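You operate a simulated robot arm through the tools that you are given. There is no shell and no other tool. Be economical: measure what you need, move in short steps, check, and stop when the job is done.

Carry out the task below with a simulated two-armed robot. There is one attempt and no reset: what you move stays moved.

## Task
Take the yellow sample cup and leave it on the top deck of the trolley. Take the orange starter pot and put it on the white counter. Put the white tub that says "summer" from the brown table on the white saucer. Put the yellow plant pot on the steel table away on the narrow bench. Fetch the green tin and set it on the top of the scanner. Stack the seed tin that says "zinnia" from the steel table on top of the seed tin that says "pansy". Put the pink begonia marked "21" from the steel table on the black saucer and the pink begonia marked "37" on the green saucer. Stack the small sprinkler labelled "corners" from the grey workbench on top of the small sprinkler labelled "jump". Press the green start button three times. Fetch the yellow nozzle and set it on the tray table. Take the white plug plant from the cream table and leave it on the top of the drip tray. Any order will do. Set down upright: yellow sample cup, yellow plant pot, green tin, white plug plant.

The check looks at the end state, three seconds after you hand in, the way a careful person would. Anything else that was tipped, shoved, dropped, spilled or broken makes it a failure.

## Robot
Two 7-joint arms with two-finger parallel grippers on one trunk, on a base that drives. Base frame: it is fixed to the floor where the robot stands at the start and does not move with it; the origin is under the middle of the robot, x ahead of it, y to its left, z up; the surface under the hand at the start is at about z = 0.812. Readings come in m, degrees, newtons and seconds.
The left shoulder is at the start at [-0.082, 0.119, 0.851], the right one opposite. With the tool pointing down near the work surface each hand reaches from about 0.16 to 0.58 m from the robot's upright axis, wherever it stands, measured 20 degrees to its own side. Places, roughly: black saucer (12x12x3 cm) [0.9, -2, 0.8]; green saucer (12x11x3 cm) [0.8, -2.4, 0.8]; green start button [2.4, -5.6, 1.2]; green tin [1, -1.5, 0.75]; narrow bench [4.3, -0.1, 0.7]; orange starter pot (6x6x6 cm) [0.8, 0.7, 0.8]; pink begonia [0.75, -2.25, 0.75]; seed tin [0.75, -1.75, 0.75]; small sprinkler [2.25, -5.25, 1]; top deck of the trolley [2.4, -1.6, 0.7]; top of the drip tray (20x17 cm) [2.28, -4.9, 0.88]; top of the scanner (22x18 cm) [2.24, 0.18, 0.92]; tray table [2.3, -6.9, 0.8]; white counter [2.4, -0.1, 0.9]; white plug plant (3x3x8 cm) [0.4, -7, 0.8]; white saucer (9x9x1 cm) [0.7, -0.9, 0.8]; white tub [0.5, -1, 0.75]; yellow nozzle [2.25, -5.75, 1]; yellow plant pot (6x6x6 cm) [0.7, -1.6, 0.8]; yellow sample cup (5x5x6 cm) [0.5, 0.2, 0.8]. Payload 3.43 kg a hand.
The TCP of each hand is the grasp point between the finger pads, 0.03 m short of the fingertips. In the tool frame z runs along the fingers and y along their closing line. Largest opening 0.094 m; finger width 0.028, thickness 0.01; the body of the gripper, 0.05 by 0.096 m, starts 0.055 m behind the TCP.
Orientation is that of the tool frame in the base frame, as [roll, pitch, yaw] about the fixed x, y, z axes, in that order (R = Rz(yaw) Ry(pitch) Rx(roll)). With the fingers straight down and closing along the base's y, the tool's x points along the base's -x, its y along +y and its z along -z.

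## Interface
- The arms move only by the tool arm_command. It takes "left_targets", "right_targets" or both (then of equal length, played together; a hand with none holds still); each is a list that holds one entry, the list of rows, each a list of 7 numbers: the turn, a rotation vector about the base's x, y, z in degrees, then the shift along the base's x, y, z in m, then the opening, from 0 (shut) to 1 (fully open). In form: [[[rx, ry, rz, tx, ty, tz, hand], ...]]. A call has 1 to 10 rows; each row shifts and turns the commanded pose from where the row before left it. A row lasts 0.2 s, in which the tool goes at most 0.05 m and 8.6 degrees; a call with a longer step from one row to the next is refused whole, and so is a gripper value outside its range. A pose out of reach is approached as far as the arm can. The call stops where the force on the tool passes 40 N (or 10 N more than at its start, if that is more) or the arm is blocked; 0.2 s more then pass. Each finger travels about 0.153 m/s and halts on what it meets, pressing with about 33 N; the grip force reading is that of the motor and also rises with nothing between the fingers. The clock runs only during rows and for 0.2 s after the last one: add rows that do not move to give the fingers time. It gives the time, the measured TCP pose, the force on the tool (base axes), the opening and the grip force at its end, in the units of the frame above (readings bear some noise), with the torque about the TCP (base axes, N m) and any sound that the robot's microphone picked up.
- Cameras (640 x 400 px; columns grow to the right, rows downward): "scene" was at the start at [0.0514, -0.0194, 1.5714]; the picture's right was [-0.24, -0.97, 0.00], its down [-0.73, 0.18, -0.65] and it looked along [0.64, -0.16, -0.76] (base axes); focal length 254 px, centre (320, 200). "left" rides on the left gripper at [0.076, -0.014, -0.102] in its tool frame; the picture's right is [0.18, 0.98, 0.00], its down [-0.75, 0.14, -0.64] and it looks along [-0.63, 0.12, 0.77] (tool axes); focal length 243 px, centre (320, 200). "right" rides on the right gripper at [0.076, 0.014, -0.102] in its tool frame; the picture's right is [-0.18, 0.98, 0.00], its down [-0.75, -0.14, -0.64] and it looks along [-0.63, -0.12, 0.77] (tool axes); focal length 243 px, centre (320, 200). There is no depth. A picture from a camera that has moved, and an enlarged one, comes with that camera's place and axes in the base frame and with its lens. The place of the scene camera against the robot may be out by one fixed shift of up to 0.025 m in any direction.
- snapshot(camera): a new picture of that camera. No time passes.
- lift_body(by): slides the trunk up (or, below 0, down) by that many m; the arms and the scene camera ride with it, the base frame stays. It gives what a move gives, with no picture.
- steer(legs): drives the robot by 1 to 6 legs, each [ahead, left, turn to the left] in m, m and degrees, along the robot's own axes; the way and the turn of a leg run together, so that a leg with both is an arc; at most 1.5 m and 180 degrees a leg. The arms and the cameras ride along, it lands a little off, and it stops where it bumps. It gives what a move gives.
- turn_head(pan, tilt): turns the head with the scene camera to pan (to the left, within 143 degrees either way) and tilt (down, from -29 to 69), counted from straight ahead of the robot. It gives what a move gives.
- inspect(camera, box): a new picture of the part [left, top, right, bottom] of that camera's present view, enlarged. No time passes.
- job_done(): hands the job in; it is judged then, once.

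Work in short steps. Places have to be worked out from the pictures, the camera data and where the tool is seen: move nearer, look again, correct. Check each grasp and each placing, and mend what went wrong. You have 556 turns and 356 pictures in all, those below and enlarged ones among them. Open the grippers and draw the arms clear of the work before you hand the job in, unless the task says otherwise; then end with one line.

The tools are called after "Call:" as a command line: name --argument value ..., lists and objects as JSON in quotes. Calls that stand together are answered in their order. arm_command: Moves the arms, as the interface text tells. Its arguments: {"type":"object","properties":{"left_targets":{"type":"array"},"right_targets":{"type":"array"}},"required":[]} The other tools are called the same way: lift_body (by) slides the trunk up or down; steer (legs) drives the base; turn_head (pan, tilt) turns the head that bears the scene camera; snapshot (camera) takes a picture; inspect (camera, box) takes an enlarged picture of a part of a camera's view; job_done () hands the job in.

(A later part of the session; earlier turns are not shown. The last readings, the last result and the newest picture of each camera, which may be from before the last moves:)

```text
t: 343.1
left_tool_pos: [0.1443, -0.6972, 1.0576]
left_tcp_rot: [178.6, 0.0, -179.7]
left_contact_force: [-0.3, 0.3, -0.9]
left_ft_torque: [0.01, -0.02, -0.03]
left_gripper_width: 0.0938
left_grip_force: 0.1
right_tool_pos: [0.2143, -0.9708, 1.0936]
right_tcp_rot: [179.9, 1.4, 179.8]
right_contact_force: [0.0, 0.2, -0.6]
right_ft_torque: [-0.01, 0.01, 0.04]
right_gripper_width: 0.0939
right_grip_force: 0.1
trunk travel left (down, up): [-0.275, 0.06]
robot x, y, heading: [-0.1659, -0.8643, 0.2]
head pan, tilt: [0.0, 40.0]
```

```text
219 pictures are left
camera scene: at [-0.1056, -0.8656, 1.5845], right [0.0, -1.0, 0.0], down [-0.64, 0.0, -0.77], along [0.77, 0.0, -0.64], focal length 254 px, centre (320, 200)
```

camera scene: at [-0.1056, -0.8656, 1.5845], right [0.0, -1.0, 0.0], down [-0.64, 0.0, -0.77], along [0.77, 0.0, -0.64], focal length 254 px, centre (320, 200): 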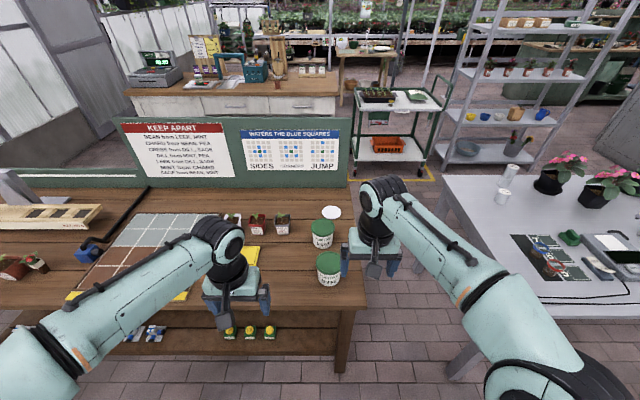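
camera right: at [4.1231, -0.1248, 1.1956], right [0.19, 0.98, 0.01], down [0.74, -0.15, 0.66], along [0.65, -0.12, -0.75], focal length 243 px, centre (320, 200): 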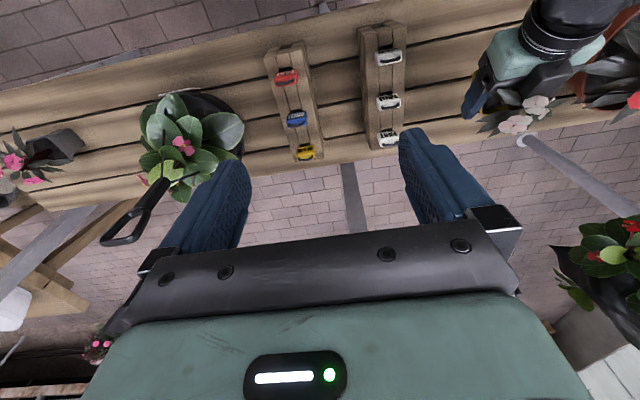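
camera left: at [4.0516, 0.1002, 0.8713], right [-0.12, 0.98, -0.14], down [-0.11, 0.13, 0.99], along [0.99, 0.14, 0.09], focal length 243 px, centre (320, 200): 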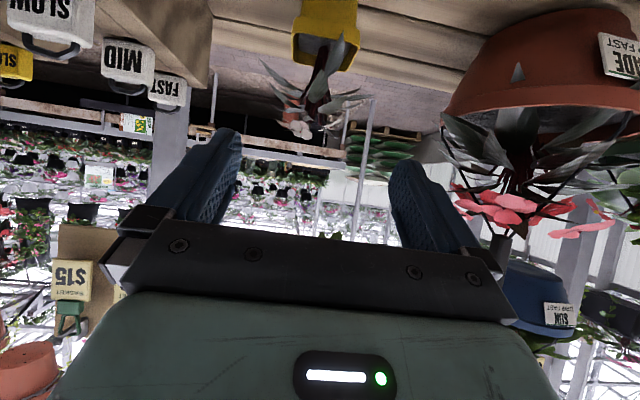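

Call:
inspect --camera "scene" --box '[220, 190, 380, 300]'

Call:
snapshot --camera "right"

```text
3.64 times, centred on (300, 245) of scene
camera zoom: at [-0.1056, -0.8656, 1.5845], right [0.0, -1.0, 0.0], down [-0.64, 0.0, -0.77], along [0.77, 0.0, -0.64], focal length 925 px, centre (393, 36)
```

zoom: 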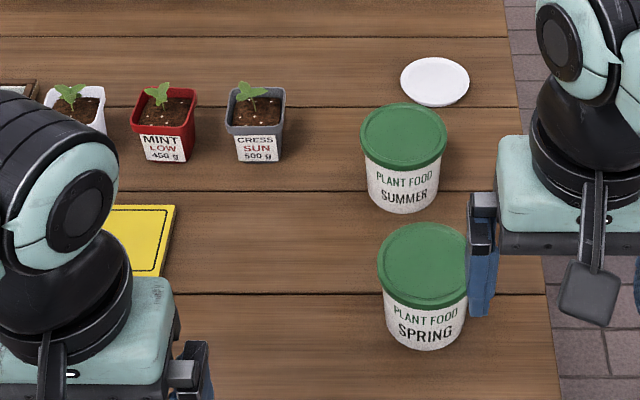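

```text
217 pictures are left
camera right: at [0.136, -0.9571, 1.1956], right [0.19, 0.98, 0.01], down [0.74, -0.14, 0.66], along [0.65, -0.12, -0.75], focal length 243 px, centre (320, 200)
```

right: 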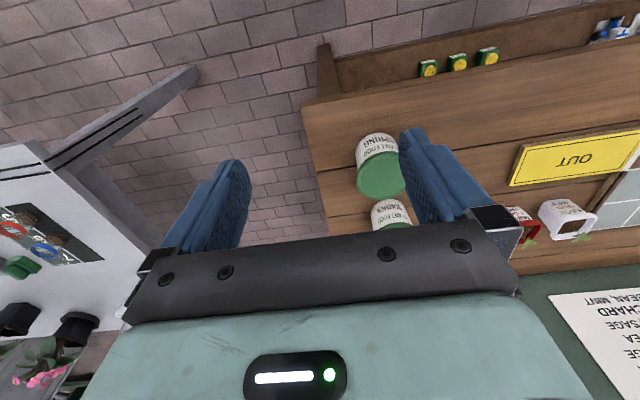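

SUMMER is the rear tub, with an 8.8 cm lid, centred near (0.555, −0.877). The saucer is near (0.712, −0.917). I'll drive up to the table and look with the right camera.

Call:
steer --legs '[[0, 0.11, 0], [0.2, 0, 0]]'

Call:
arm_command --right_targets '[[[0, 0, 0, 0.03, 0, 0, 1], [0, -8, 0, 0.03, 0, 0, 1], [0, -8, 0, 0.0, 0, 0, 1], [0, -8, 0, 0.0, 0, 0, 1], [0, -4, 0, 0, 0, 0, 1]]]'

Call:
snapshot --camera "right"

```text
t: 345.9
left_tool_pos: [0.3423, -0.5854, 1.0585]
left_tcp_rot: [178.6, 0.2, -179.6]
left_contact_force: [0.2, -0.3, -0.3]
left_ft_torque: [0.0, 0.01, 0.03]
left_gripper_width: 0.0937
left_grip_force: 0.1
right_tool_pos: [0.4133, -0.8594, 1.0938]
right_tcp_rot: [179.8, 1.3, -179.8]
right_contact_force: [0.3, 0.7, 0.5]
right_ft_torque: [-0.01, -0.02, 0.04]
right_gripper_width: 0.0941
right_grip_force: 0.1
trunk travel left (down, up): [-0.275, 0.06]
robot x, y, heading: [0.0303, -0.7512, 0.2]
head pan, tilt: [0.0, 40.0]
```

```text
t: 347.1
left_tool_pos: [0.342, -0.5852, 1.0578]
left_tcp_rot: [178.6, 0.1, -179.5]
left_contact_force: [-0.2, 0.6, -0.7]
left_ft_torque: [-0.01, 0.04, -0.01]
left_gripper_width: 0.0943
left_grip_force: 0.1
right_tool_pos: [0.4728, -0.8583, 1.0945]
right_tcp_rot: [179.9, 29.5, -179.8]
right_contact_force: [-0.7, 0.0, -0.2]
right_ft_torque: [0.03, 0.0, 0.04]
right_gripper_width: 0.0937
right_grip_force: 0.0
trunk travel left (down, up): [-0.275, 0.06]
robot x, y, heading: [0.0313, -0.7563, 0.4]
head pan, tilt: [0.0, 40.0]
```

```text
216 pictures are left
camera right: at [0.356, -0.8448, 1.1466], right [0.16, 0.98, 0.09], down [0.34, -0.14, 0.93], along [0.93, -0.11, -0.36], focal length 243 px, centre (320, 200)
```

right: 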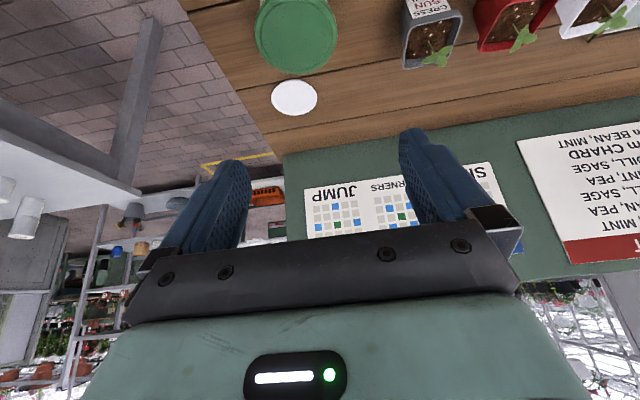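

SUMMER's lid measures (0.534, −0.874, 0.886) and the saucer (0.695, −0.913). The saucer is beyond vertical reach and SPRING blocks a tilted grasp. So I'll first pick SUMMER vertically, set it down in the open at the front, then regrasp it tilted.

Call:
arm_command --right_targets '[[[0, 8, 0, 0.02, 0, 0, 1], [0, 8, 0, 0.02, 0, 0, 1], [0, 8, 0, 0.02, -0.005, 0, 1], [0, 5, 0, 0, -0.005, 0, 1], [0, 0, 0, 0, 0, -0.04, 1], [0, 0, 0, 0, 0, -0.03, 1]]]'

Call:
snapshot --camera "right"

```text
t: 348.5
left_tool_pos: [0.3412, -0.5856, 1.0594]
left_tcp_rot: [178.8, 0.0, -179.5]
left_contact_force: [0.7, 0.4, -0.3]
left_ft_torque: [-0.02, -0.01, 0.01]
left_gripper_width: 0.094
left_grip_force: 0.0
right_tool_pos: [0.5154, -0.873, 1.013]
right_tcp_rot: [179.8, 0.3, -179.9]
right_contact_force: [-0.4, 0.3, 0.2]
right_ft_torque: [0.0, 0.01, 0.0]
right_gripper_width: 0.0943
right_grip_force: 0.1
right hand out of reach, approached as far as the arm can: row 4
trunk travel left (down, up): [-0.275, 0.06]
robot x, y, heading: [0.029, -0.751, 0.5]
head pan, tilt: [0.0, 40.0]
```

```text
215 pictures are left
camera right: at [0.4382, -0.8603, 1.1163], right [0.18, 0.98, 0.01], down [0.75, -0.14, 0.65], along [0.64, -0.11, -0.76], focal length 243 px, centre (320, 200)
```

right: 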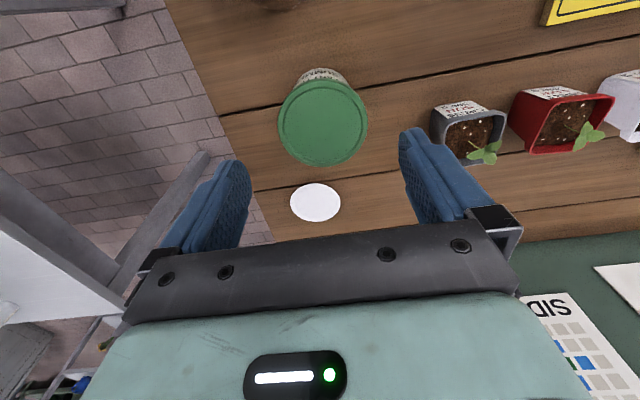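

Lid at (0.531, −0.873, 0.891), 8.5 cm wide. I'll descend, aligned, to grip at the lid.

Call:
arm_command --right_targets '[[[0, 0, 0, 0.005, 0, -0.035, 1], [0, 0, 0, 0.01, 0.001, -0.035, 1]]]'

Call:
snapshot --camera "right"

```text
t: 349.1
left_tool_pos: [0.3419, -0.5847, 1.0574]
left_tcp_rot: [178.6, 0.2, -179.4]
left_contact_force: [0.7, 0.3, 1.0]
left_ft_torque: [0.0, -0.05, -0.01]
left_gripper_width: 0.094
left_grip_force: 0.0
right_tool_pos: [0.5331, -0.8715, 0.9436]
right_tcp_rot: [179.8, 0.4, -179.9]
right_contact_force: [0.4, -0.5, -0.1]
right_ft_torque: [0.04, -0.01, -0.01]
right_gripper_width: 0.094
right_grip_force: 0.1
trunk travel left (down, up): [-0.275, 0.06]
robot x, y, heading: [0.0313, -0.7523, 0.2]
head pan, tilt: [0.0, 40.0]
```

```text
214 pictures are left
camera right: at [0.4564, -0.8583, 1.0456], right [0.18, 0.98, 0.0], down [0.75, -0.14, 0.65], along [0.64, -0.11, -0.76], focal length 243 px, centre (320, 200)
```

right: 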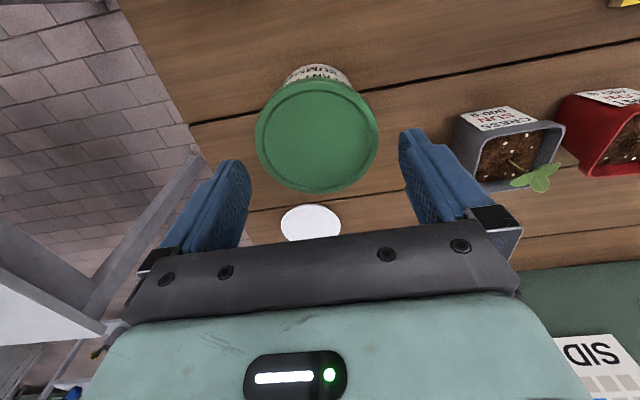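

Call:
arm_command --right_targets '[[[0, 0, 0, -0.003, -0.001, -0.03, 1], [0, 0, 0, 0, 0, -0.025, 1], [0, 0, 0, 0, 0, -0.02, 1], [0, 0, 0, 0, 0, 0, 0.7], [0, 0, 0, 0, 0, 0, 0.5], [0, 0, 0, 0, 0, 0, 0.5], [0, 0, 0, 0, 0, 0.015, 0.5], [0, 0, 0, 0, 0, 0.02, 0.5]]]'

Call:
snapshot --camera "right"

```text
t: 349.6
left_tool_pos: [0.3422, -0.5858, 1.0577]
left_tcp_rot: [178.7, 0.1, -179.7]
left_contact_force: [0.9, 0.3, -0.8]
left_ft_torque: [-0.02, 0.03, 0.01]
left_gripper_width: 0.094
left_grip_force: 0.0
right_tool_pos: [0.5311, -0.8746, 0.9125]
right_tcp_rot: [179.8, 1.1, 179.9]
right_contact_force: [0.8, 0.5, 0.2]
right_ft_torque: [-0.02, 0.0, 0.03]
right_gripper_width: 0.0937
right_grip_force: 0.2
trunk travel left (down, up): [-0.275, 0.06]
robot x, y, heading: [0.0306, -0.7509, 0.5]
head pan, tilt: [0.0, 40.0]
stopped in row 2 (right hand): the force on the tool passed its limit at 56 N (the readings are from after the stop); the commanded pose is now the measured one
```

```text
213 pictures are left
camera right: at [0.4537, -0.8609, 1.0141], right [0.18, 0.98, 0.01], down [0.74, -0.14, 0.66], along [0.65, -0.12, -0.75], focal length 243 px, centre (320, 200)
```

right: 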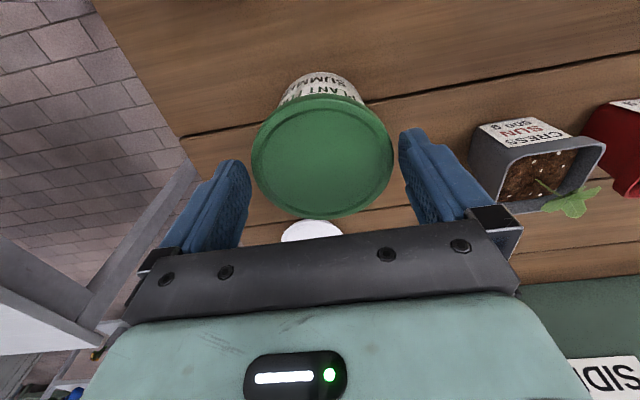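

A fingertip touched the lid's rim. I'll back up a few millimetres and creep down to sense which side touches.

Call:
arm_command --right_targets '[[[0, -0.7, 0, -0.002, 0.001, 0.008, 1], [0, 0, 0, 0, 0, -0.003, 1], [0, 0, 0, 0, 0, -0.003, 1], [0, 0, 0, 0, 0, -0.003, 1]]]'

```text
t: 350.6
left_tool_pos: [0.3417, -0.5846, 1.0572]
left_tcp_rot: [178.6, 0.1, -179.5]
left_contact_force: [0.3, -0.8, -1.1]
left_ft_torque: [-0.02, 0.0, -0.01]
left_gripper_width: 0.094
left_grip_force: 0.1
right_tool_pos: [0.5304, -0.8733, 0.9119]
right_tcp_rot: [179.9, 1.9, 180.0]
right_contact_force: [-1.2, 0.1, -0.2]
right_ft_torque: [-0.01, 0.01, 0.0]
right_gripper_width: 0.0937
right_grip_force: 0.1
trunk travel left (down, up): [-0.275, 0.06]
robot x, y, heading: [0.0321, -0.7537, 0.5]
head pan, tilt: [0.0, 40.0]
```

Call:
arm_command --right_targets '[[[0, 1.9, 0, -0.001, 0, 0, 1], [0, 0, 0, 0, 0, -0.003, 1], [0, 0, 0, 0, 0, -0.003, 1], [0, 0, 0, 0, 0, -0.003, 1]]]'

```text
t: 351.6
left_tool_pos: [0.3422, -0.5843, 1.0581]
left_tcp_rot: [178.6, 0.2, -179.5]
left_contact_force: [-0.3, -0.2, -0.7]
left_ft_torque: [-0.02, 0.0, 0.04]
left_gripper_width: 0.0941
left_grip_force: 0.1
right_tool_pos: [0.5288, -0.8731, 0.9016]
right_tcp_rot: [179.9, 0.0, 179.9]
right_contact_force: [-0.4, -0.1, 0.1]
right_ft_torque: [0.01, 0.02, -0.01]
right_gripper_width: 0.0938
right_grip_force: 0.0
trunk travel left (down, up): [-0.275, 0.06]
robot x, y, heading: [0.0311, -0.7565, 0.1]
head pan, tilt: [0.0, 40.0]
```

No contact now and the fingertips are below the lid top. Continuing down carefully.

Call:
arm_command --right_targets '[[[0, 0, 0, 0, 0, -0.005, 1], [0, 0, 0, 0, 0, -0.006, 1], [0, 0, 0, 0, 0, -0.008, 1], [0, 0, 0, 0, 0, -0.008, 1], [0, 0, 0, 0, 0, -0.008, 1]]]'

```text
t: 352.6
left_tool_pos: [0.3396, -0.5845, 1.0597]
left_tcp_rot: [178.7, 0.2, -179.7]
left_contact_force: [0.2, -0.1, -0.2]
left_ft_torque: [0.0, 0.04, 0.01]
left_gripper_width: 0.0938
left_grip_force: 0.0
right_tool_pos: [0.5313, -0.8759, 0.8892]
right_tcp_rot: [180.0, 0.9, 179.7]
right_contact_force: [-7.1, -0.6, 15.2]
right_ft_torque: [-0.12, -0.17, -0.09]
right_gripper_width: 0.0939
right_grip_force: 0.0
trunk travel left (down, up): [-0.275, 0.06]
robot x, y, heading: [0.0314, -0.7532, 0.4]
head pan, tilt: [0.0, 40.0]
stopped in row 4 (right hand): the force on the tool passed its limit at 46 N (the readings are from after the stop); the commanded pose is now the measured one
```

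Call:
snapshot --camera "right"

Call:
snapshot --camera "scene"

```text
212 pictures are left
camera right: at [0.4537, -0.8607, 0.9914], right [0.19, 0.98, 0.01], down [0.74, -0.15, 0.65], along [0.64, -0.12, -0.76], focal length 243 px, centre (320, 200)
```

right: 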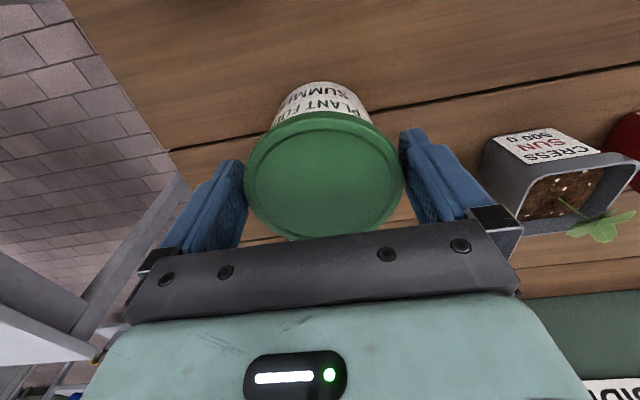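

```text
211 pictures are left
camera scene: at [0.0913, -0.755, 1.5845], right [0.0, -1.0, 0.0], down [-0.64, 0.0, -0.77], along [0.77, 0.0, -0.64], focal length 254 px, centre (320, 200)
```

scene: 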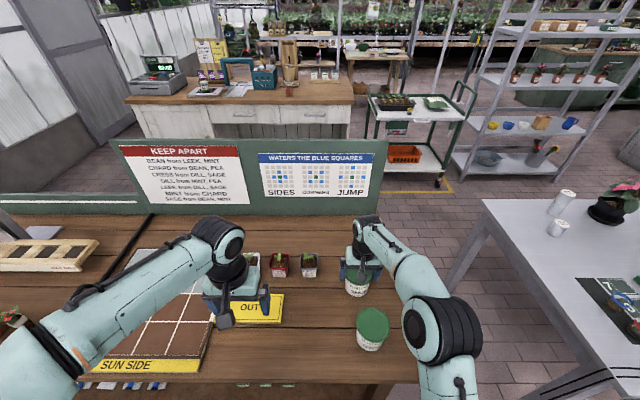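

The fingers already straddle the lid at TCP height. I'll close here.

Call:
arm_command --right_targets '[[[0, 0, 0, 0, 0, 0.001, 0.8], [0, 0, 0, 0, 0, 0, 0.6], [0, 0, 0, 0, 0, 0, 0.5], [0, 0, 0, 0, 0, 0, 0.5]]]'

Call:
snapshot --camera "right"

```text
t: 353.6
left_tool_pos: [0.3397, -0.5854, 1.0582]
left_tcp_rot: [178.7, 0.3, -179.6]
left_contact_force: [0.0, -0.5, 0.6]
left_ft_torque: [-0.02, -0.02, 0.03]
left_gripper_width: 0.0941
left_grip_force: 0.0
right_tool_pos: [0.5323, -0.8749, 0.8899]
right_tcp_rot: [179.9, 1.2, 179.7]
right_contact_force: [3.0, -1.5, 22.8]
right_ft_torque: [-0.99, -0.76, 0.05]
right_gripper_width: 0.0918
right_grip_force: 32.9
trunk travel left (down, up): [-0.275, 0.06]
robot x, y, heading: [0.0278, -0.7566, 0.5]
head pan, tilt: [0.0, 40.0]
```

```text
210 pictures are left
camera right: at [0.4537, -0.8605, 0.9916], right [0.19, 0.98, 0.01], down [0.74, -0.14, 0.66], along [0.65, -0.12, -0.75], focal length 243 px, centre (320, 200)
```

right: 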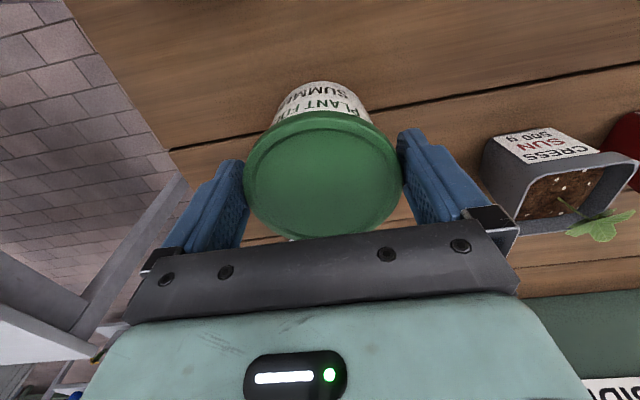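

Gripped at 91.8 mm, so the lid is nearly as wide as the hand. I'll test a small lift.

Call:
arm_command --right_targets '[[[0, 0, 0, 0, 0, 0.008, 0.5], [0, 0, 0, 0, 0, 0.008, 0.5], [0, 0, 0, 0, 0, 0.008, 0.5]]]'

Call:
snapshot --camera "right"

```text
t: 354.4
left_tool_pos: [0.3422, -0.5852, 1.0587]
left_tcp_rot: [178.6, 0.1, -179.6]
left_contact_force: [0.1, -1.0, -0.6]
left_ft_torque: [0.0, 0.02, 0.0]
left_gripper_width: 0.0941
left_grip_force: 0.0
right_tool_pos: [0.5315, -0.8738, 0.9113]
right_tcp_rot: [179.9, 0.6, 179.8]
right_contact_force: [-0.3, -0.4, -4.8]
right_ft_torque: [0.03, 0.06, -0.03]
right_gripper_width: 0.092
right_grip_force: 33.1
trunk travel left (down, up): [-0.275, 0.06]
robot x, y, heading: [0.034, -0.7561, 0.2]
head pan, tilt: [0.0, 40.0]
```

```text
209 pictures are left
camera right: at [0.4543, -0.8601, 1.014], right [0.19, 0.98, 0.0], down [0.75, -0.14, 0.65], along [0.64, -0.12, -0.76], focal length 243 px, centre (320, 200)
```

right: 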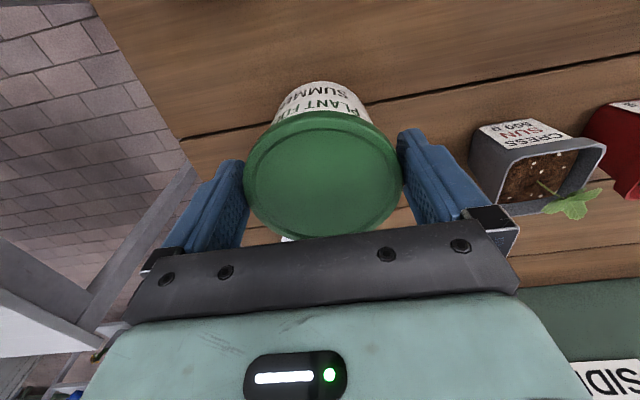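

Held securely at 0.45 kg. For reach, I'll turn the robot left so its right shoulder comes forward. First lift the tub well above the other things.

Call:
arm_command --right_targets '[[[0, 0, 0, -0.01, 0, 0.03, 0.5], [0, 0, 0, -0.02, 0, 0.03, 0.5], [0, 0, 0, -0.03, 0, 0.03, 0.5], [0, 0, 0, -0.04, 0, 0.02, 0.5], [0, 0, 0, -0.04, 0, 0.01, 0.5]]]'

Call:
steer --legs '[[-0.25, 0, 0], [0, 0, 60]]'

Call:
turn_head --pan -60 --tilt 45

Call:
snapshot --camera "scene"

```text
t: 355.6
left_tool_pos: [0.3405, -0.5859, 1.0583]
left_tcp_rot: [178.6, 0.1, -179.7]
left_contact_force: [-0.3, 0.2, 1.2]
left_ft_torque: [0.01, -0.01, -0.02]
left_gripper_width: 0.094
left_grip_force: 0.0
right_tool_pos: [0.3908, -0.8757, 1.0301]
right_tcp_rot: [179.8, 0.9, 179.8]
right_contact_force: [-0.4, -0.2, -4.3]
right_ft_torque: [0.02, 0.01, -0.01]
right_gripper_width: 0.0921
right_grip_force: 32.7
trunk travel left (down, up): [-0.275, 0.06]
robot x, y, heading: [0.0324, -0.7545, 0.2]
head pan, tilt: [0.0, 40.0]
```

```text
t: 360.0
left_tool_pos: [-0.2054, -0.4032, 1.0586]
left_tcp_rot: [178.6, 0.1, -119.9]
left_contact_force: [1.2, -0.5, 0.3]
left_ft_torque: [-0.02, -0.01, 0.01]
left_gripper_width: 0.0939
left_grip_force: 0.0
right_tool_pos: [0.0689, -0.5062, 1.0297]
right_tcp_rot: [179.9, 0.8, -120.5]
right_contact_force: [0.8, -0.9, -4.7]
right_ft_torque: [-0.06, 0.0, 0.01]
right_gripper_width: 0.0919
right_grip_force: 32.9
trunk travel left (down, up): [-0.275, 0.06]
robot x, y, heading: [-0.2164, -0.7554, 59.9]
head pan, tilt: [0.0, 40.0]
```

```text
t: 361.3
left_tool_pos: [-0.2062, -0.4028, 1.0586]
left_tcp_rot: [178.7, 0.1, -119.8]
left_contact_force: [-0.3, 0.0, -1.0]
left_ft_torque: [0.02, -0.01, -0.02]
left_gripper_width: 0.094
left_grip_force: 0.1
right_tool_pos: [0.0698, -0.5064, 1.0302]
right_tcp_rot: [179.9, 0.8, -120.5]
right_contact_force: [0.2, -0.5, -4.1]
right_ft_torque: [-0.02, 0.02, 0.0]
right_gripper_width: 0.0922
right_grip_force: 32.5
trunk travel left (down, up): [-0.275, 0.06]
robot x, y, heading: [-0.2192, -0.7536, 60.0]
head pan, tilt: [-60.0, 45.0]
```

```text
208 pictures are left
camera scene: at [-0.138, -0.7944, 1.5772], right [0.0, -1.0, 0.0], down [-0.71, 0.0, -0.71], along [0.71, 0.0, -0.71], focal length 254 px, centre (320, 200)
```

scene: 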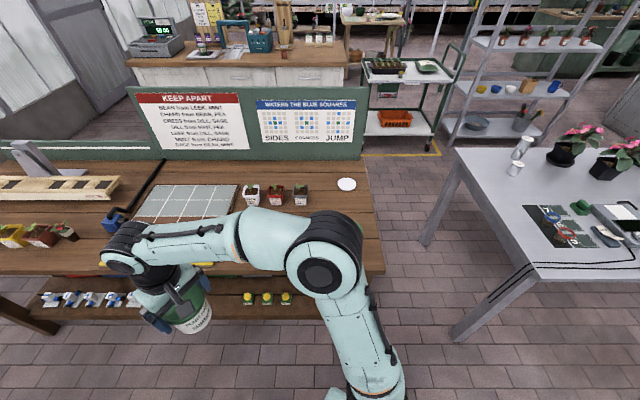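

I'll drive toward the table sideways in this turned posture.

Call:
steer --legs '[[0.125, -0.217, 0]]'

Call:
arm_command --right_targets '[[[0, 0, 0, 0.01, -0.045, 0.01, 0.5], [0, 0, 0, 0.01, -0.045, 0.01, 0.5], [0, 0, 0, 0.01, -0.045, 0, 0.5], [0, 0, 0, 0.01, -0.045, 0, 0.5], [0, 0, 0, 0.01, -0.045, 0, 0.5], [0, 0, 0, 0.01, -0.045, 0, 0.5], [0, 0, 0, 0.02, -0.04, 0, 0.5], [0, 0, 0, 0.03, -0.035, 0, 0.5]]]'

Call:
snapshot --camera "scene"

```text
t: 363.9
left_tool_pos: [0.0458, -0.4028, 1.0597]
left_tcp_rot: [178.6, 0.0, -119.9]
left_contact_force: [-0.2, -0.7, 0.2]
left_ft_torque: [-0.04, 0.0, 0.02]
left_gripper_width: 0.0939
left_grip_force: 0.1
right_tool_pos: [0.3214, -0.5068, 1.0301]
right_tcp_rot: [179.8, 0.8, -120.5]
right_contact_force: [0.0, -1.3, -4.4]
right_ft_torque: [-0.02, 0.0, -0.04]
right_gripper_width: 0.0921
right_grip_force: 33.4
trunk travel left (down, up): [-0.275, 0.06]
robot x, y, heading: [0.0347, -0.7566, 59.9]
head pan, tilt: [-60.0, 45.0]
```

```text
t: 365.6
left_tool_pos: [0.0454, -0.4032, 1.0576]
left_tcp_rot: [178.6, 0.1, -119.9]
left_contact_force: [0.1, -0.1, -0.2]
left_ft_torque: [0.03, 0.0, 0.02]
left_gripper_width: 0.094
left_grip_force: 0.0
right_tool_pos: [0.4305, -0.8532, 1.0499]
right_tcp_rot: [179.8, 0.9, -120.5]
right_contact_force: [0.6, 0.3, -4.4]
right_ft_torque: [-0.02, 0.05, 0.01]
right_gripper_width: 0.0918
right_grip_force: 33.1
trunk travel left (down, up): [-0.275, 0.06]
robot x, y, heading: [0.0351, -0.7582, 59.9]
head pan, tilt: [-60.0, 45.0]
```

```text
207 pictures are left
camera scene: at [0.1148, -0.7957, 1.5772], right [0.0, -1.0, 0.0], down [-0.71, 0.0, -0.71], along [0.71, 0.0, -0.71], focal length 254 px, centre (320, 200)
```

scene: 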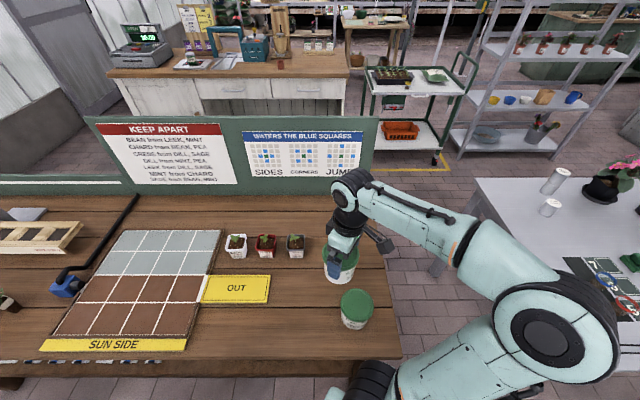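

The arm reaches sideways fine. I'll continue toward the saucer at height.

Call:
arm_command --right_targets '[[[0, 0, 0, 0.045, -0.01, 0, 0.5], [0, 0, 0, 0.045, -0.01, 0, 0.5], [0, 0, 0, 0.045, -0.01, 0, 0.5], [0, 0, 0, 0.045, -0.01, 0, 0.5], [0, 0, 0, 0.04, -0.01, 0, 0.5]]]'

Call:
snapshot --camera "right"

Call:
snapshot --camera "scene"

```text
t: 366.9
left_tool_pos: [0.0466, -0.4025, 1.0587]
left_tcp_rot: [178.7, 0.2, -119.9]
left_contact_force: [-0.2, 0.1, -0.2]
left_ft_torque: [-0.01, 0.03, 0.01]
left_gripper_width: 0.0939
left_grip_force: 0.1
right_tool_pos: [0.6531, -0.9031, 1.0497]
right_tcp_rot: [179.7, 0.6, -120.4]
right_contact_force: [0.2, 0.8, -4.5]
right_ft_torque: [-0.04, 0.04, 0.03]
right_gripper_width: 0.092
right_grip_force: 32.9
trunk travel left (down, up): [-0.275, 0.06]
robot x, y, heading: [0.0387, -0.7544, 60.1]
head pan, tilt: [-60.0, 45.0]
```

```text
206 pictures are left
camera right: at [0.601, -0.9629, 1.1525], right [-0.75, 0.66, 0.01], down [0.5, 0.57, 0.65], along [0.42, 0.49, -0.76], focal length 243 px, centre (320, 200)
```

right: 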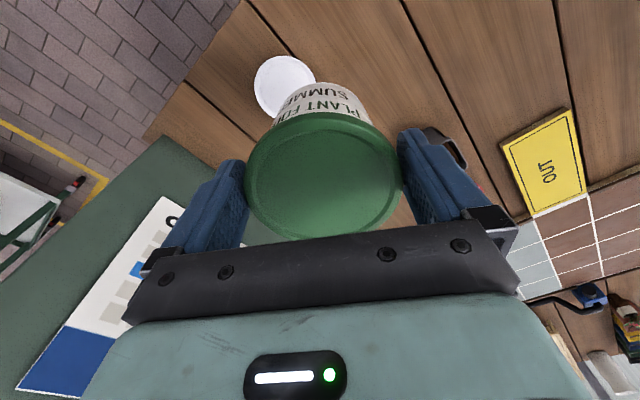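

```text
205 pictures are left
camera scene: at [0.1159, -0.7954, 1.5771], right [0.0, -1.0, 0.0], down [-0.71, 0.0, -0.71], along [0.71, 0.0, -0.71], focal length 254 px, centre (320, 200)
```

scene: 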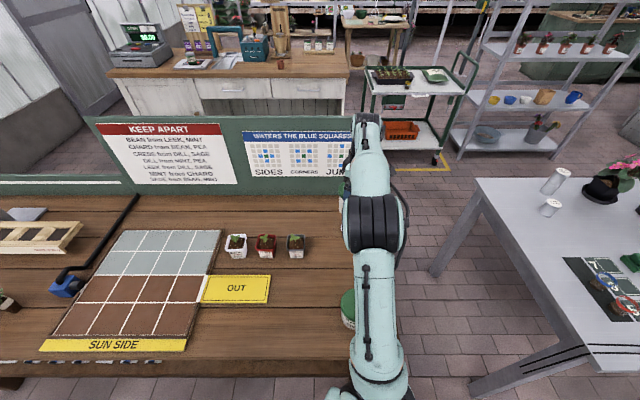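

The saucer reads about (0.698, −0.916). I'll move over it and lower to just above.

Call:
arm_command --right_targets '[[[0, 0, 0, 0.025, -0.005, 0, 0.5], [0, 0, 0, 0.022, -0.006, 0, 0.5], [0, 0, 0, 0, 0, -0.04, 0.5], [0, 0, 0, 0, 0, -0.04, 0.5], [0, 0, 0, 0, 0, -0.035, 0.5]]]'

Call:
snapshot --camera "right"

```text
t: 368.1
left_tool_pos: [0.0455, -0.4032, 1.0582]
left_tcp_rot: [178.6, 0.1, -119.9]
left_contact_force: [0.5, 0.1, 0.0]
left_ft_torque: [0.01, -0.01, -0.01]
left_gripper_width: 0.0941
left_grip_force: 0.0
right_tool_pos: [0.695, -0.9117, 0.9359]
right_tcp_rot: [179.9, 0.8, -120.5]
right_contact_force: [0.1, 0.0, -5.3]
right_ft_torque: [-0.04, 0.05, 0.03]
right_gripper_width: 0.0916
right_grip_force: 33.0
trunk travel left (down, up): [-0.275, 0.06]
robot x, y, heading: [0.0362, -0.757, 60.2]
head pan, tilt: [-60.0, 45.0]
```

```text
204 pictures are left
camera right: at [0.6434, -0.9709, 1.0382], right [-0.75, 0.66, 0.0], down [0.5, 0.57, 0.65], along [0.43, 0.49, -0.76], focal length 243 px, centre (320, 200)
```

right: 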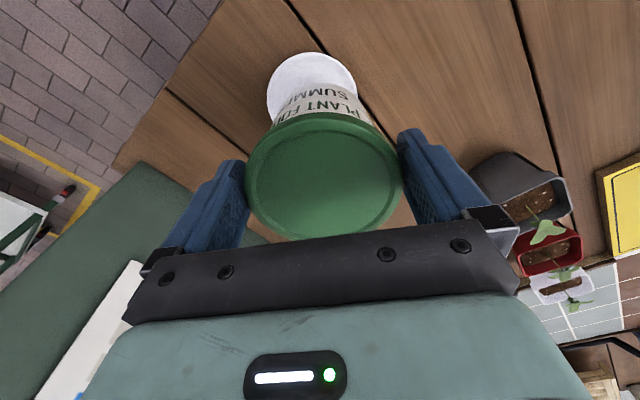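

The saucer's centre is about 1.2 cm toward −y of the hand. I'll correct and lower to contact.

Call:
arm_command --right_targets '[[[0, 0, 0, -0.001, -0.012, 0, 0.5], [0, 0, 0, 0, 0, -0.012, 0.5], [0, 0, 0, 0, 0, -0.006, 0.5]]]'

Call:
snapshot --camera "right"

```text
t: 368.9
left_tool_pos: [0.0462, -0.4026, 1.0589]
left_tcp_rot: [178.6, 0.1, -120.0]
left_contact_force: [0.1, 0.5, 0.0]
left_ft_torque: [-0.01, -0.01, 0.02]
left_gripper_width: 0.0939
left_grip_force: 0.0
right_tool_pos: [0.6961, -0.9252, 0.9177]
right_tcp_rot: [179.8, 0.8, -120.4]
right_contact_force: [-0.6, -1.0, -4.3]
right_ft_torque: [-0.04, 0.01, -0.02]
right_gripper_width: 0.0922
right_grip_force: 33.1
trunk travel left (down, up): [-0.275, 0.06]
robot x, y, heading: [0.035, -0.7582, 59.9]
head pan, tilt: [-60.0, 45.0]
```

```text
203 pictures are left
camera right: at [0.6438, -0.9844, 1.0192], right [-0.75, 0.66, 0.0], down [0.5, 0.57, 0.65], along [0.43, 0.49, -0.76], focal length 243 px, centre (320, 200)
```

right: 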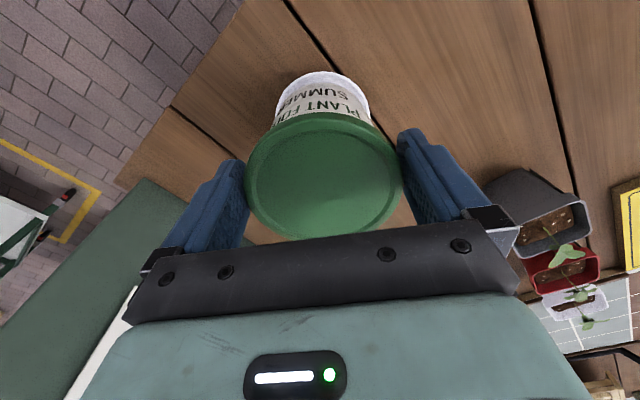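

Centred. Lowering to contact.

Call:
arm_command --right_targets '[[[0, 0, 0, 0, 0, -0.005, 0.5], [0, 0, 0, 0, 0, -0.004, 0.5], [0, 0, 0, 0, 0, -0.004, 0.5], [0, 0, 0, 0, 0, -0.004, 0.5]]]'

```text
t: 369.9
left_tool_pos: [0.0448, -0.4025, 1.0598]
left_tcp_rot: [178.6, 0.1, -119.8]
left_contact_force: [0.7, -0.1, 0.5]
left_ft_torque: [0.01, -0.02, 0.02]
left_gripper_width: 0.094
left_grip_force: 0.0
right_tool_pos: [0.6962, -0.9234, 0.8998]
right_tcp_rot: [179.9, 0.9, -120.5]
right_contact_force: [0.4, 0.2, -2.9]
right_ft_torque: [-0.03, -0.03, -0.05]
right_gripper_width: 0.0918
right_grip_force: 33.3
trunk travel left (down, up): [-0.275, 0.06]
robot x, y, heading: [0.0356, -0.7521, 60.2]
head pan, tilt: [-60.0, 45.0]
```

Call:
arm_command --right_targets '[[[0, 0, 0, 0, 0, -0.003, 0.5], [0, 0, 0, 0, 0, -0.003, 0.5], [0, 0, 0, 0, 0, -0.003, 0.5]]]'

Call:
snapshot --camera "right"

```text
t: 370.7
left_tool_pos: [0.0436, -0.4022, 1.0578]
left_tcp_rot: [178.7, 0.2, -120.0]
left_contact_force: [0.6, 0.1, -0.9]
left_ft_torque: [0.04, 0.03, 0.03]
left_gripper_width: 0.0941
left_grip_force: 0.1
right_tool_pos: [0.698, -0.9241, 0.9]
right_tcp_rot: [-179.5, 1.3, -120.5]
right_contact_force: [-8.2, 2.0, 20.9]
right_ft_torque: [0.34, 1.04, 0.07]
right_gripper_width: 0.092
right_grip_force: 32.8
trunk travel left (down, up): [-0.275, 0.06]
robot x, y, heading: [0.0359, -0.7568, 60.1]
head pan, tilt: [-60.0, 45.0]
stopped in row 3 (right hand): the force on the tool passed its limit at 42 N (the readings are from after the stop); the commanded pose is now the measured one
```

```text
202 pictures are left
camera right: at [0.6448, -0.9846, 1.0008], right [-0.75, 0.66, 0.0], down [0.49, 0.57, 0.66], along [0.44, 0.49, -0.75], focal length 243 px, centre (320, 200)
```

right: 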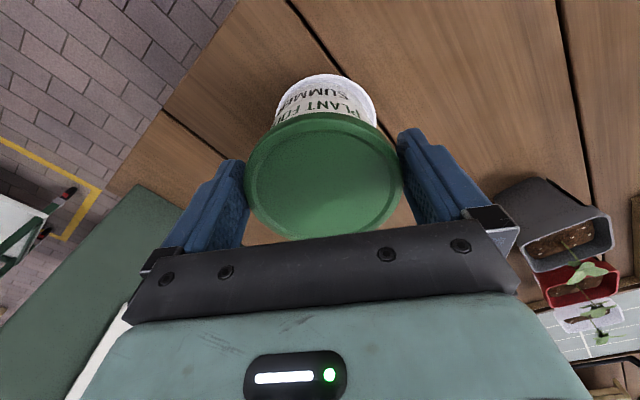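

The tub rests on the saucer. I'll open fully and rise in small steps, since finger clearance is only about 1 mm.

Call:
arm_command --right_targets '[[[0, 0, 0, 0, 0, 0.001, 1], [0, 0, 0, 0, 0, 0, 1], [0, 0, 0, 0, 0, 0, 1], [0, 0, 0, 0, 0, 0.004, 1], [0, 0, 0, 0, 0, 0.004, 1]]]'

Call:
snapshot --camera "right"

```text
t: 371.9
left_tool_pos: [0.0449, -0.4029, 1.0585]
left_tcp_rot: [178.6, 0.1, -119.8]
left_contact_force: [0.7, -0.1, 0.2]
left_ft_torque: [-0.03, -0.02, 0.02]
left_gripper_width: 0.0941
left_grip_force: 0.1
right_tool_pos: [0.6982, -0.9259, 0.9041]
right_tcp_rot: [-179.7, 1.1, -120.6]
right_contact_force: [0.5, -0.1, -0.3]
right_ft_torque: [-0.01, -0.02, -0.04]
right_gripper_width: 0.0941
right_grip_force: 0.1
trunk travel left (down, up): [-0.275, 0.06]
robot x, y, heading: [0.0377, -0.7567, 59.9]
head pan, tilt: [-60.0, 45.0]
```

```text
201 pictures are left
camera right: at [0.6458, -0.9857, 1.0062], right [-0.75, 0.66, 0.0], down [0.5, 0.57, 0.66], along [0.43, 0.49, -0.76], focal length 243 px, centre (320, 200)
```

right: 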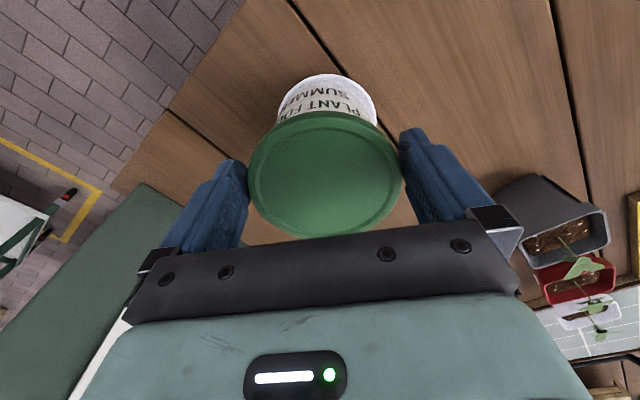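

Free of load. I'll keep rising gently.

Call:
arm_command --right_targets '[[[0, 0, 0, 0, 0, 0.01, 1], [0, 0, 0, 0, 0, 0.015, 1], [0, 0, 0, 0, 0, 0.03, 1], [0, 0, 0, 0, 0, 0.04, 1], [0, 0, 0, 0, 0, 0.04, 1]]]'

Call:
snapshot --camera "right"

```text
t: 373.1
left_tool_pos: [0.0462, -0.4034, 1.0589]
left_tcp_rot: [178.5, 0.1, -119.9]
left_contact_force: [-0.8, -0.4, 0.2]
left_ft_torque: [-0.05, -0.01, -0.01]
left_gripper_width: 0.0941
left_grip_force: 0.0
right_tool_pos: [0.697, -0.9263, 1.0415]
right_tcp_rot: [-179.6, 1.0, -120.5]
right_contact_force: [0.7, 0.0, -0.6]
right_ft_torque: [0.0, 0.0, 0.01]
right_gripper_width: 0.0938
right_grip_force: 0.1
trunk travel left (down, up): [-0.275, 0.06]
robot x, y, heading: [0.0339, -0.7556, 60.0]
head pan, tilt: [-60.0, 45.0]
```

```text
200 pictures are left
camera right: at [0.6445, -0.9855, 1.1425], right [-0.75, 0.66, 0.0], down [0.5, 0.57, 0.66], along [0.43, 0.49, -0.75], focal length 243 px, centre (320, 200)
```

right: 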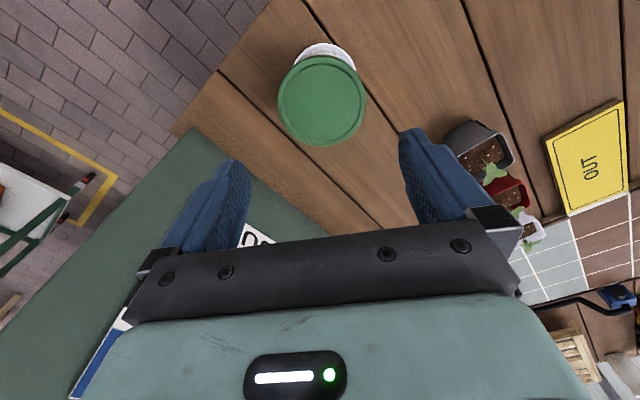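

SUMMER sits on the white saucer. I'll retract the right arm back along its path.

Call:
arm_command --right_targets '[[[0, 0, 0, -0.045, 0.01, 0.01, 1], [0, 0, 0, -0.045, 0.01, 0, 1], [0, 0, 0, -0.045, 0.01, 0, 1], [0, 0, 0, -0.045, 0.01, 0, 1], [0, 0, 0, -0.045, 0.01, 0, 1], [0, 0, 0, -0.03, 0.035, 0, 1], [0, 0, 0, -0.02, 0.045, 0, 1], [0, 0, 0, -0.01, 0.045, 0, 1], [0, 0, 0, -0.01, 0.045, 0, 1], [0, 0, 0, -0.01, 0.045, 0, 1]]]'

Call:
steer --legs '[[-0.19, 0.33, 0], [0, 0, -150]]'

Call:
turn_head --pan 20 --tilt 15

Call:
snapshot --camera "scene"

```text
t: 375.3
left_tool_pos: [0.0454, -0.4021, 1.0575]
left_tcp_rot: [178.6, 0.0, -119.9]
left_contact_force: [0.7, -0.1, 0.2]
left_ft_torque: [-0.02, 0.02, 0.01]
left_gripper_width: 0.0942
left_grip_force: 0.1
right_tool_pos: [0.393, -0.659, 1.0493]
right_tcp_rot: [-179.7, 1.1, -120.7]
right_contact_force: [-0.5, -0.4, -0.2]
right_ft_torque: [-0.03, 0.01, 0.03]
right_gripper_width: 0.094
right_grip_force: 0.0
trunk travel left (down, up): [-0.275, 0.06]
robot x, y, heading: [0.0339, -0.7557, 59.7]
head pan, tilt: [-60.0, 45.0]
```

```text
t: 384.9
left_tool_pos: [-0.1793, -1.0665, 1.0589]
left_tcp_rot: [178.6, 0.1, 89.4]
left_contact_force: [-0.3, 0.8, -0.5]
left_ft_torque: [0.0, -0.02, -0.01]
left_gripper_width: 0.0941
left_grip_force: 0.0
right_tool_pos: [-0.6104, -1.0151, 1.0493]
right_tcp_rot: [-179.6, 1.1, 88.9]
right_contact_force: [-0.5, -0.1, -0.4]
right_ft_torque: [-0.01, -0.02, -0.01]
right_gripper_width: 0.0942
right_grip_force: 0.0
trunk travel left (down, up): [-0.275, 0.06]
robot x, y, heading: [-0.3444, -0.7546, -90.6]
head pan, tilt: [-60.0, 45.0]
```

```text
t: 386.5
left_tool_pos: [-0.1799, -1.0674, 1.0585]
left_tcp_rot: [178.6, 0.1, 89.5]
left_contact_force: [0.1, -0.5, 0.2]
left_ft_torque: [0.0, -0.01, 0.0]
left_gripper_width: 0.0938
left_grip_force: 0.0
right_tool_pos: [-0.6091, -1.0166, 1.0504]
right_tcp_rot: [-179.6, 1.1, 89.0]
right_contact_force: [1.3, 0.0, 0.7]
right_ft_torque: [0.05, 0.0, -0.02]
right_gripper_width: 0.094
right_grip_force: 0.1
trunk travel left (down, up): [-0.275, 0.06]
robot x, y, heading: [-0.347, -0.7546, -90.6]
head pan, tilt: [20.0, 15.0]
```

```text
199 pictures are left
camera scene: at [-0.2928, -0.7993, 1.624], right [-0.94, -0.33, 0.0], down [-0.09, 0.24, -0.97], along [0.32, -0.91, -0.26], focal length 254 px, centre (320, 200)
```

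scene: 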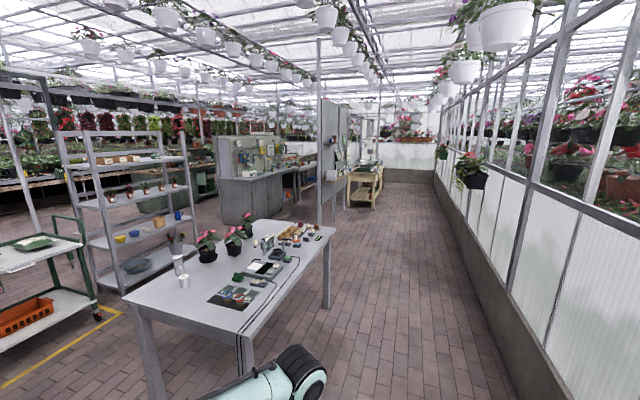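

The aisle south is clear, with a hanging basket near the wall. I'll shift a bit left and drive south.

Call:
steer --legs '[[0, 0.22, 0.6], [1.5, 0, 0], [1.2, 0, 0]]'

Call:
turn_head --pan 35 --tilt 18

Call:
snapshot --camera "scene"

```text
t: 401.6
left_tool_pos: [0.0712, -3.738, 1.0585]
left_tcp_rot: [178.7, 0.1, 90.7]
left_contact_force: [1.1, -0.1, -1.1]
left_ft_torque: [-0.03, 0.0, -0.01]
left_gripper_width: 0.094
left_grip_force: 0.0
right_tool_pos: [-0.3588, -3.6938, 1.0497]
right_tcp_rot: [-179.6, 1.1, 90.0]
right_contact_force: [-0.4, -0.2, 0.1]
right_ft_torque: [0.0, 0.01, -0.01]
right_gripper_width: 0.0938
right_grip_force: 0.1
trunk travel left (down, up): [-0.275, 0.06]
robot x, y, heading: [-0.0992, -3.4262, -89.7]
head pan, tilt: [20.0, 15.0]
```

```text
t: 402.4
left_tool_pos: [0.0709, -3.7383, 1.0582]
left_tcp_rot: [178.6, 0.1, 90.7]
left_contact_force: [-0.1, -0.6, 0.0]
left_ft_torque: [0.01, 0.01, -0.02]
left_gripper_width: 0.094
left_grip_force: 0.1
right_tool_pos: [-0.359, -3.6932, 1.0497]
right_tcp_rot: [-179.6, 1.0, 90.0]
right_contact_force: [-0.2, -0.1, 0.7]
right_ft_torque: [0.0, -0.01, -0.02]
right_gripper_width: 0.0939
right_grip_force: 0.0
trunk travel left (down, up): [-0.275, 0.06]
robot x, y, heading: [-0.0997, -3.4296, -89.6]
head pan, tilt: [35.0, 18.0]
```

```text
198 pictures are left
camera scene: at [-0.0251, -3.461, 1.6192], right [-0.81, -0.58, 0.0], down [-0.18, 0.25, -0.95], along [0.55, -0.77, -0.31], focal length 254 px, centre (320, 200)
```

scene: 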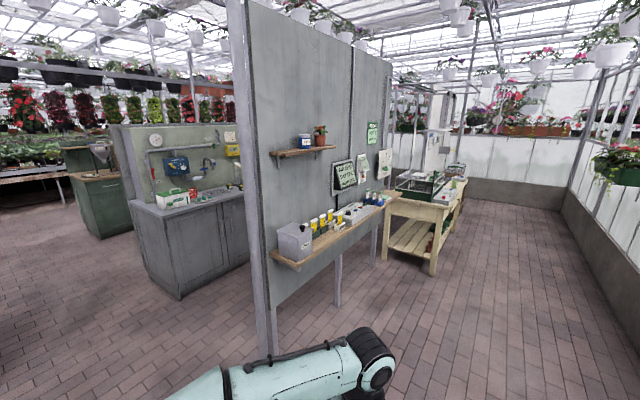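

I see the partition, the grey workbench beyond it, and the cream table further on. I'll continue south and look at the cream table.

Call:
steer --legs '[[1.5, 0, 0], [0.6, 0, 0]]'

Call:
turn_head --pan 25 --tilt 35

Call:
snapshot --camera "scene"

```text
t: 412.8
left_tool_pos: [0.0935, -5.8278, 1.0591]
left_tcp_rot: [178.5, 0.1, 91.1]
left_contact_force: [-0.6, -0.9, 0.1]
left_ft_torque: [0.02, -0.04, 0.01]
left_gripper_width: 0.0938
left_grip_force: 0.1
right_tool_pos: [-0.3382, -5.7887, 1.0492]
right_tcp_rot: [-179.7, 1.1, 90.3]
right_contact_force: [-0.7, 0.3, 0.3]
right_ft_torque: [-0.03, 0.01, 0.0]
right_gripper_width: 0.094
right_grip_force: 0.1
trunk travel left (down, up): [-0.275, 0.06]
robot x, y, heading: [-0.0787, -5.5186, -89.3]
head pan, tilt: [35.0, 18.0]
```

```text
t: 413.6
left_tool_pos: [0.0939, -5.8278, 1.0582]
left_tcp_rot: [178.6, 0.1, 91.1]
left_contact_force: [-0.3, 0.2, 0.2]
left_ft_torque: [0.03, -0.02, 0.01]
left_gripper_width: 0.094
left_grip_force: 0.0
right_tool_pos: [-0.3369, -5.7884, 1.0493]
right_tcp_rot: [-179.6, 1.1, 90.5]
right_contact_force: [-0.2, 0.3, -0.6]
right_ft_torque: [0.03, -0.03, -0.02]
right_gripper_width: 0.0941
right_grip_force: 0.1
trunk travel left (down, up): [-0.275, 0.06]
robot x, y, heading: [-0.0816, -5.522, -89.1]
head pan, tilt: [25.0, 35.0]
```

```text
197 pictures are left
camera scene: at [-0.0214, -5.5558, 1.5921], right [-0.9, -0.44, 0.0], down [-0.25, 0.52, -0.82], along [0.36, -0.74, -0.57], focal length 254 px, centre (320, 200)
```

scene: 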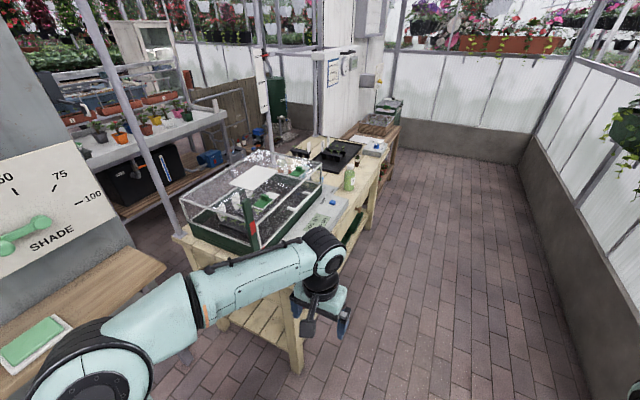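

Call:
inspect --camera "scene" --box '[160, 100, 410, 260]'

```text
2.50 times, centred on (285, 180) of scene
camera zoom: at [-0.0214, -5.5558, 1.5921], right [-0.9, -0.44, 0.0], down [-0.25, 0.52, -0.82], along [0.36, -0.74, -0.57], focal length 636 px, centre (408, 250)
```

zoom: 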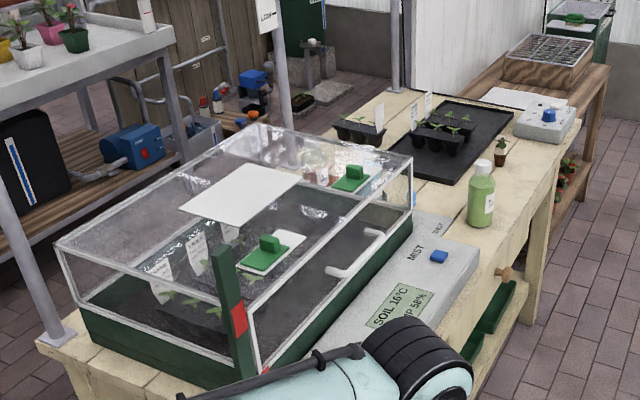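

The plug plant is a small brown plug near (0.43, −7.08) at the table's west edge. I'll drive alongside and turn to face it.

Call:
steer --legs '[[1.45, -0.1, 0], [0, 0, 89]]'

Call:
turn_head --pan 0 --tilt 45

Call:
snapshot --camera "scene"

```text
t: 424.5
left_tool_pos: [0.1694, -6.8091, 1.058]
left_tcp_rot: [178.5, 0.1, 179.8]
left_contact_force: [0.1, 0.7, 0.6]
left_ft_torque: [-0.01, -0.01, 0.03]
left_gripper_width: 0.094
left_grip_force: 0.0
right_tool_pos: [0.1181, -7.2399, 1.0497]
right_tcp_rot: [-179.7, 1.1, 179.1]
right_contact_force: [-0.2, 1.0, 0.1]
right_ft_torque: [-0.01, 0.0, -0.01]
right_gripper_width: 0.094
right_grip_force: 0.0
trunk travel left (down, up): [-0.275, 0.06]
robot x, y, heading: [-0.1454, -6.9726, -0.3]
head pan, tilt: [25.0, 35.0]
```

```text
t: 425.4
left_tool_pos: [0.1698, -6.8093, 1.0582]
left_tcp_rot: [178.6, 0.1, 179.8]
left_contact_force: [0.9, -0.2, -1.0]
left_ft_torque: [0.04, 0.02, -0.04]
left_gripper_width: 0.0941
left_grip_force: 0.0
right_tool_pos: [0.1182, -7.239, 1.0507]
right_tcp_rot: [-179.6, 1.0, 179.0]
right_contact_force: [-0.2, -0.1, 0.1]
right_ft_torque: [0.02, 0.0, -0.01]
right_gripper_width: 0.094
right_grip_force: 0.0
trunk travel left (down, up): [-0.275, 0.06]
robot x, y, heading: [-0.1446, -6.9722, -0.6]
head pan, tilt: [0.0, 45.0]
```

```text
195 pictures are left
camera scene: at [-0.0862, -6.9759, 1.5772], right [-0.01, -1.0, 0.0], down [-0.71, 0.0, -0.71], along [0.71, 0.0, -0.71], focal length 254 px, centre (320, 200)
```

scene: 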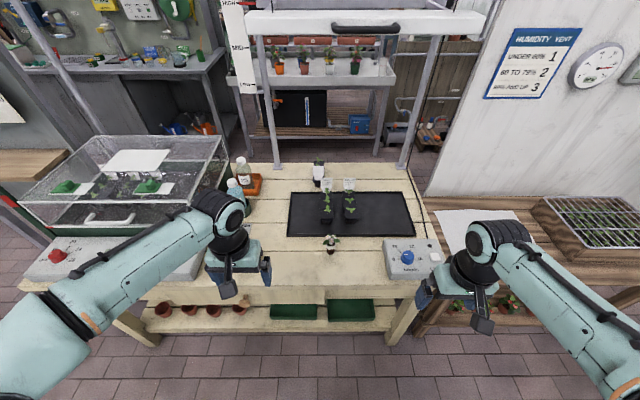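

Call:
inspect --camera "scene" --box '[260, 140, 420, 280]'

```text
2.86 times, centred on (340, 210) of scene
camera zoom: at [-0.0862, -6.9759, 1.5772], right [-0.01, -1.0, 0.0], down [-0.71, 0.0, -0.71], along [0.71, 0.0, -0.71], focal length 727 px, centre (263, 171)
```

zoom: 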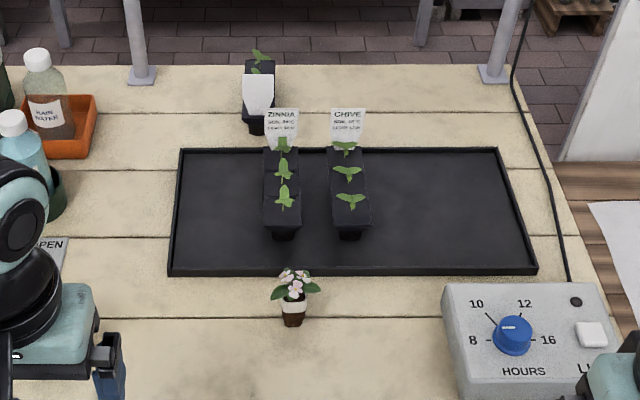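

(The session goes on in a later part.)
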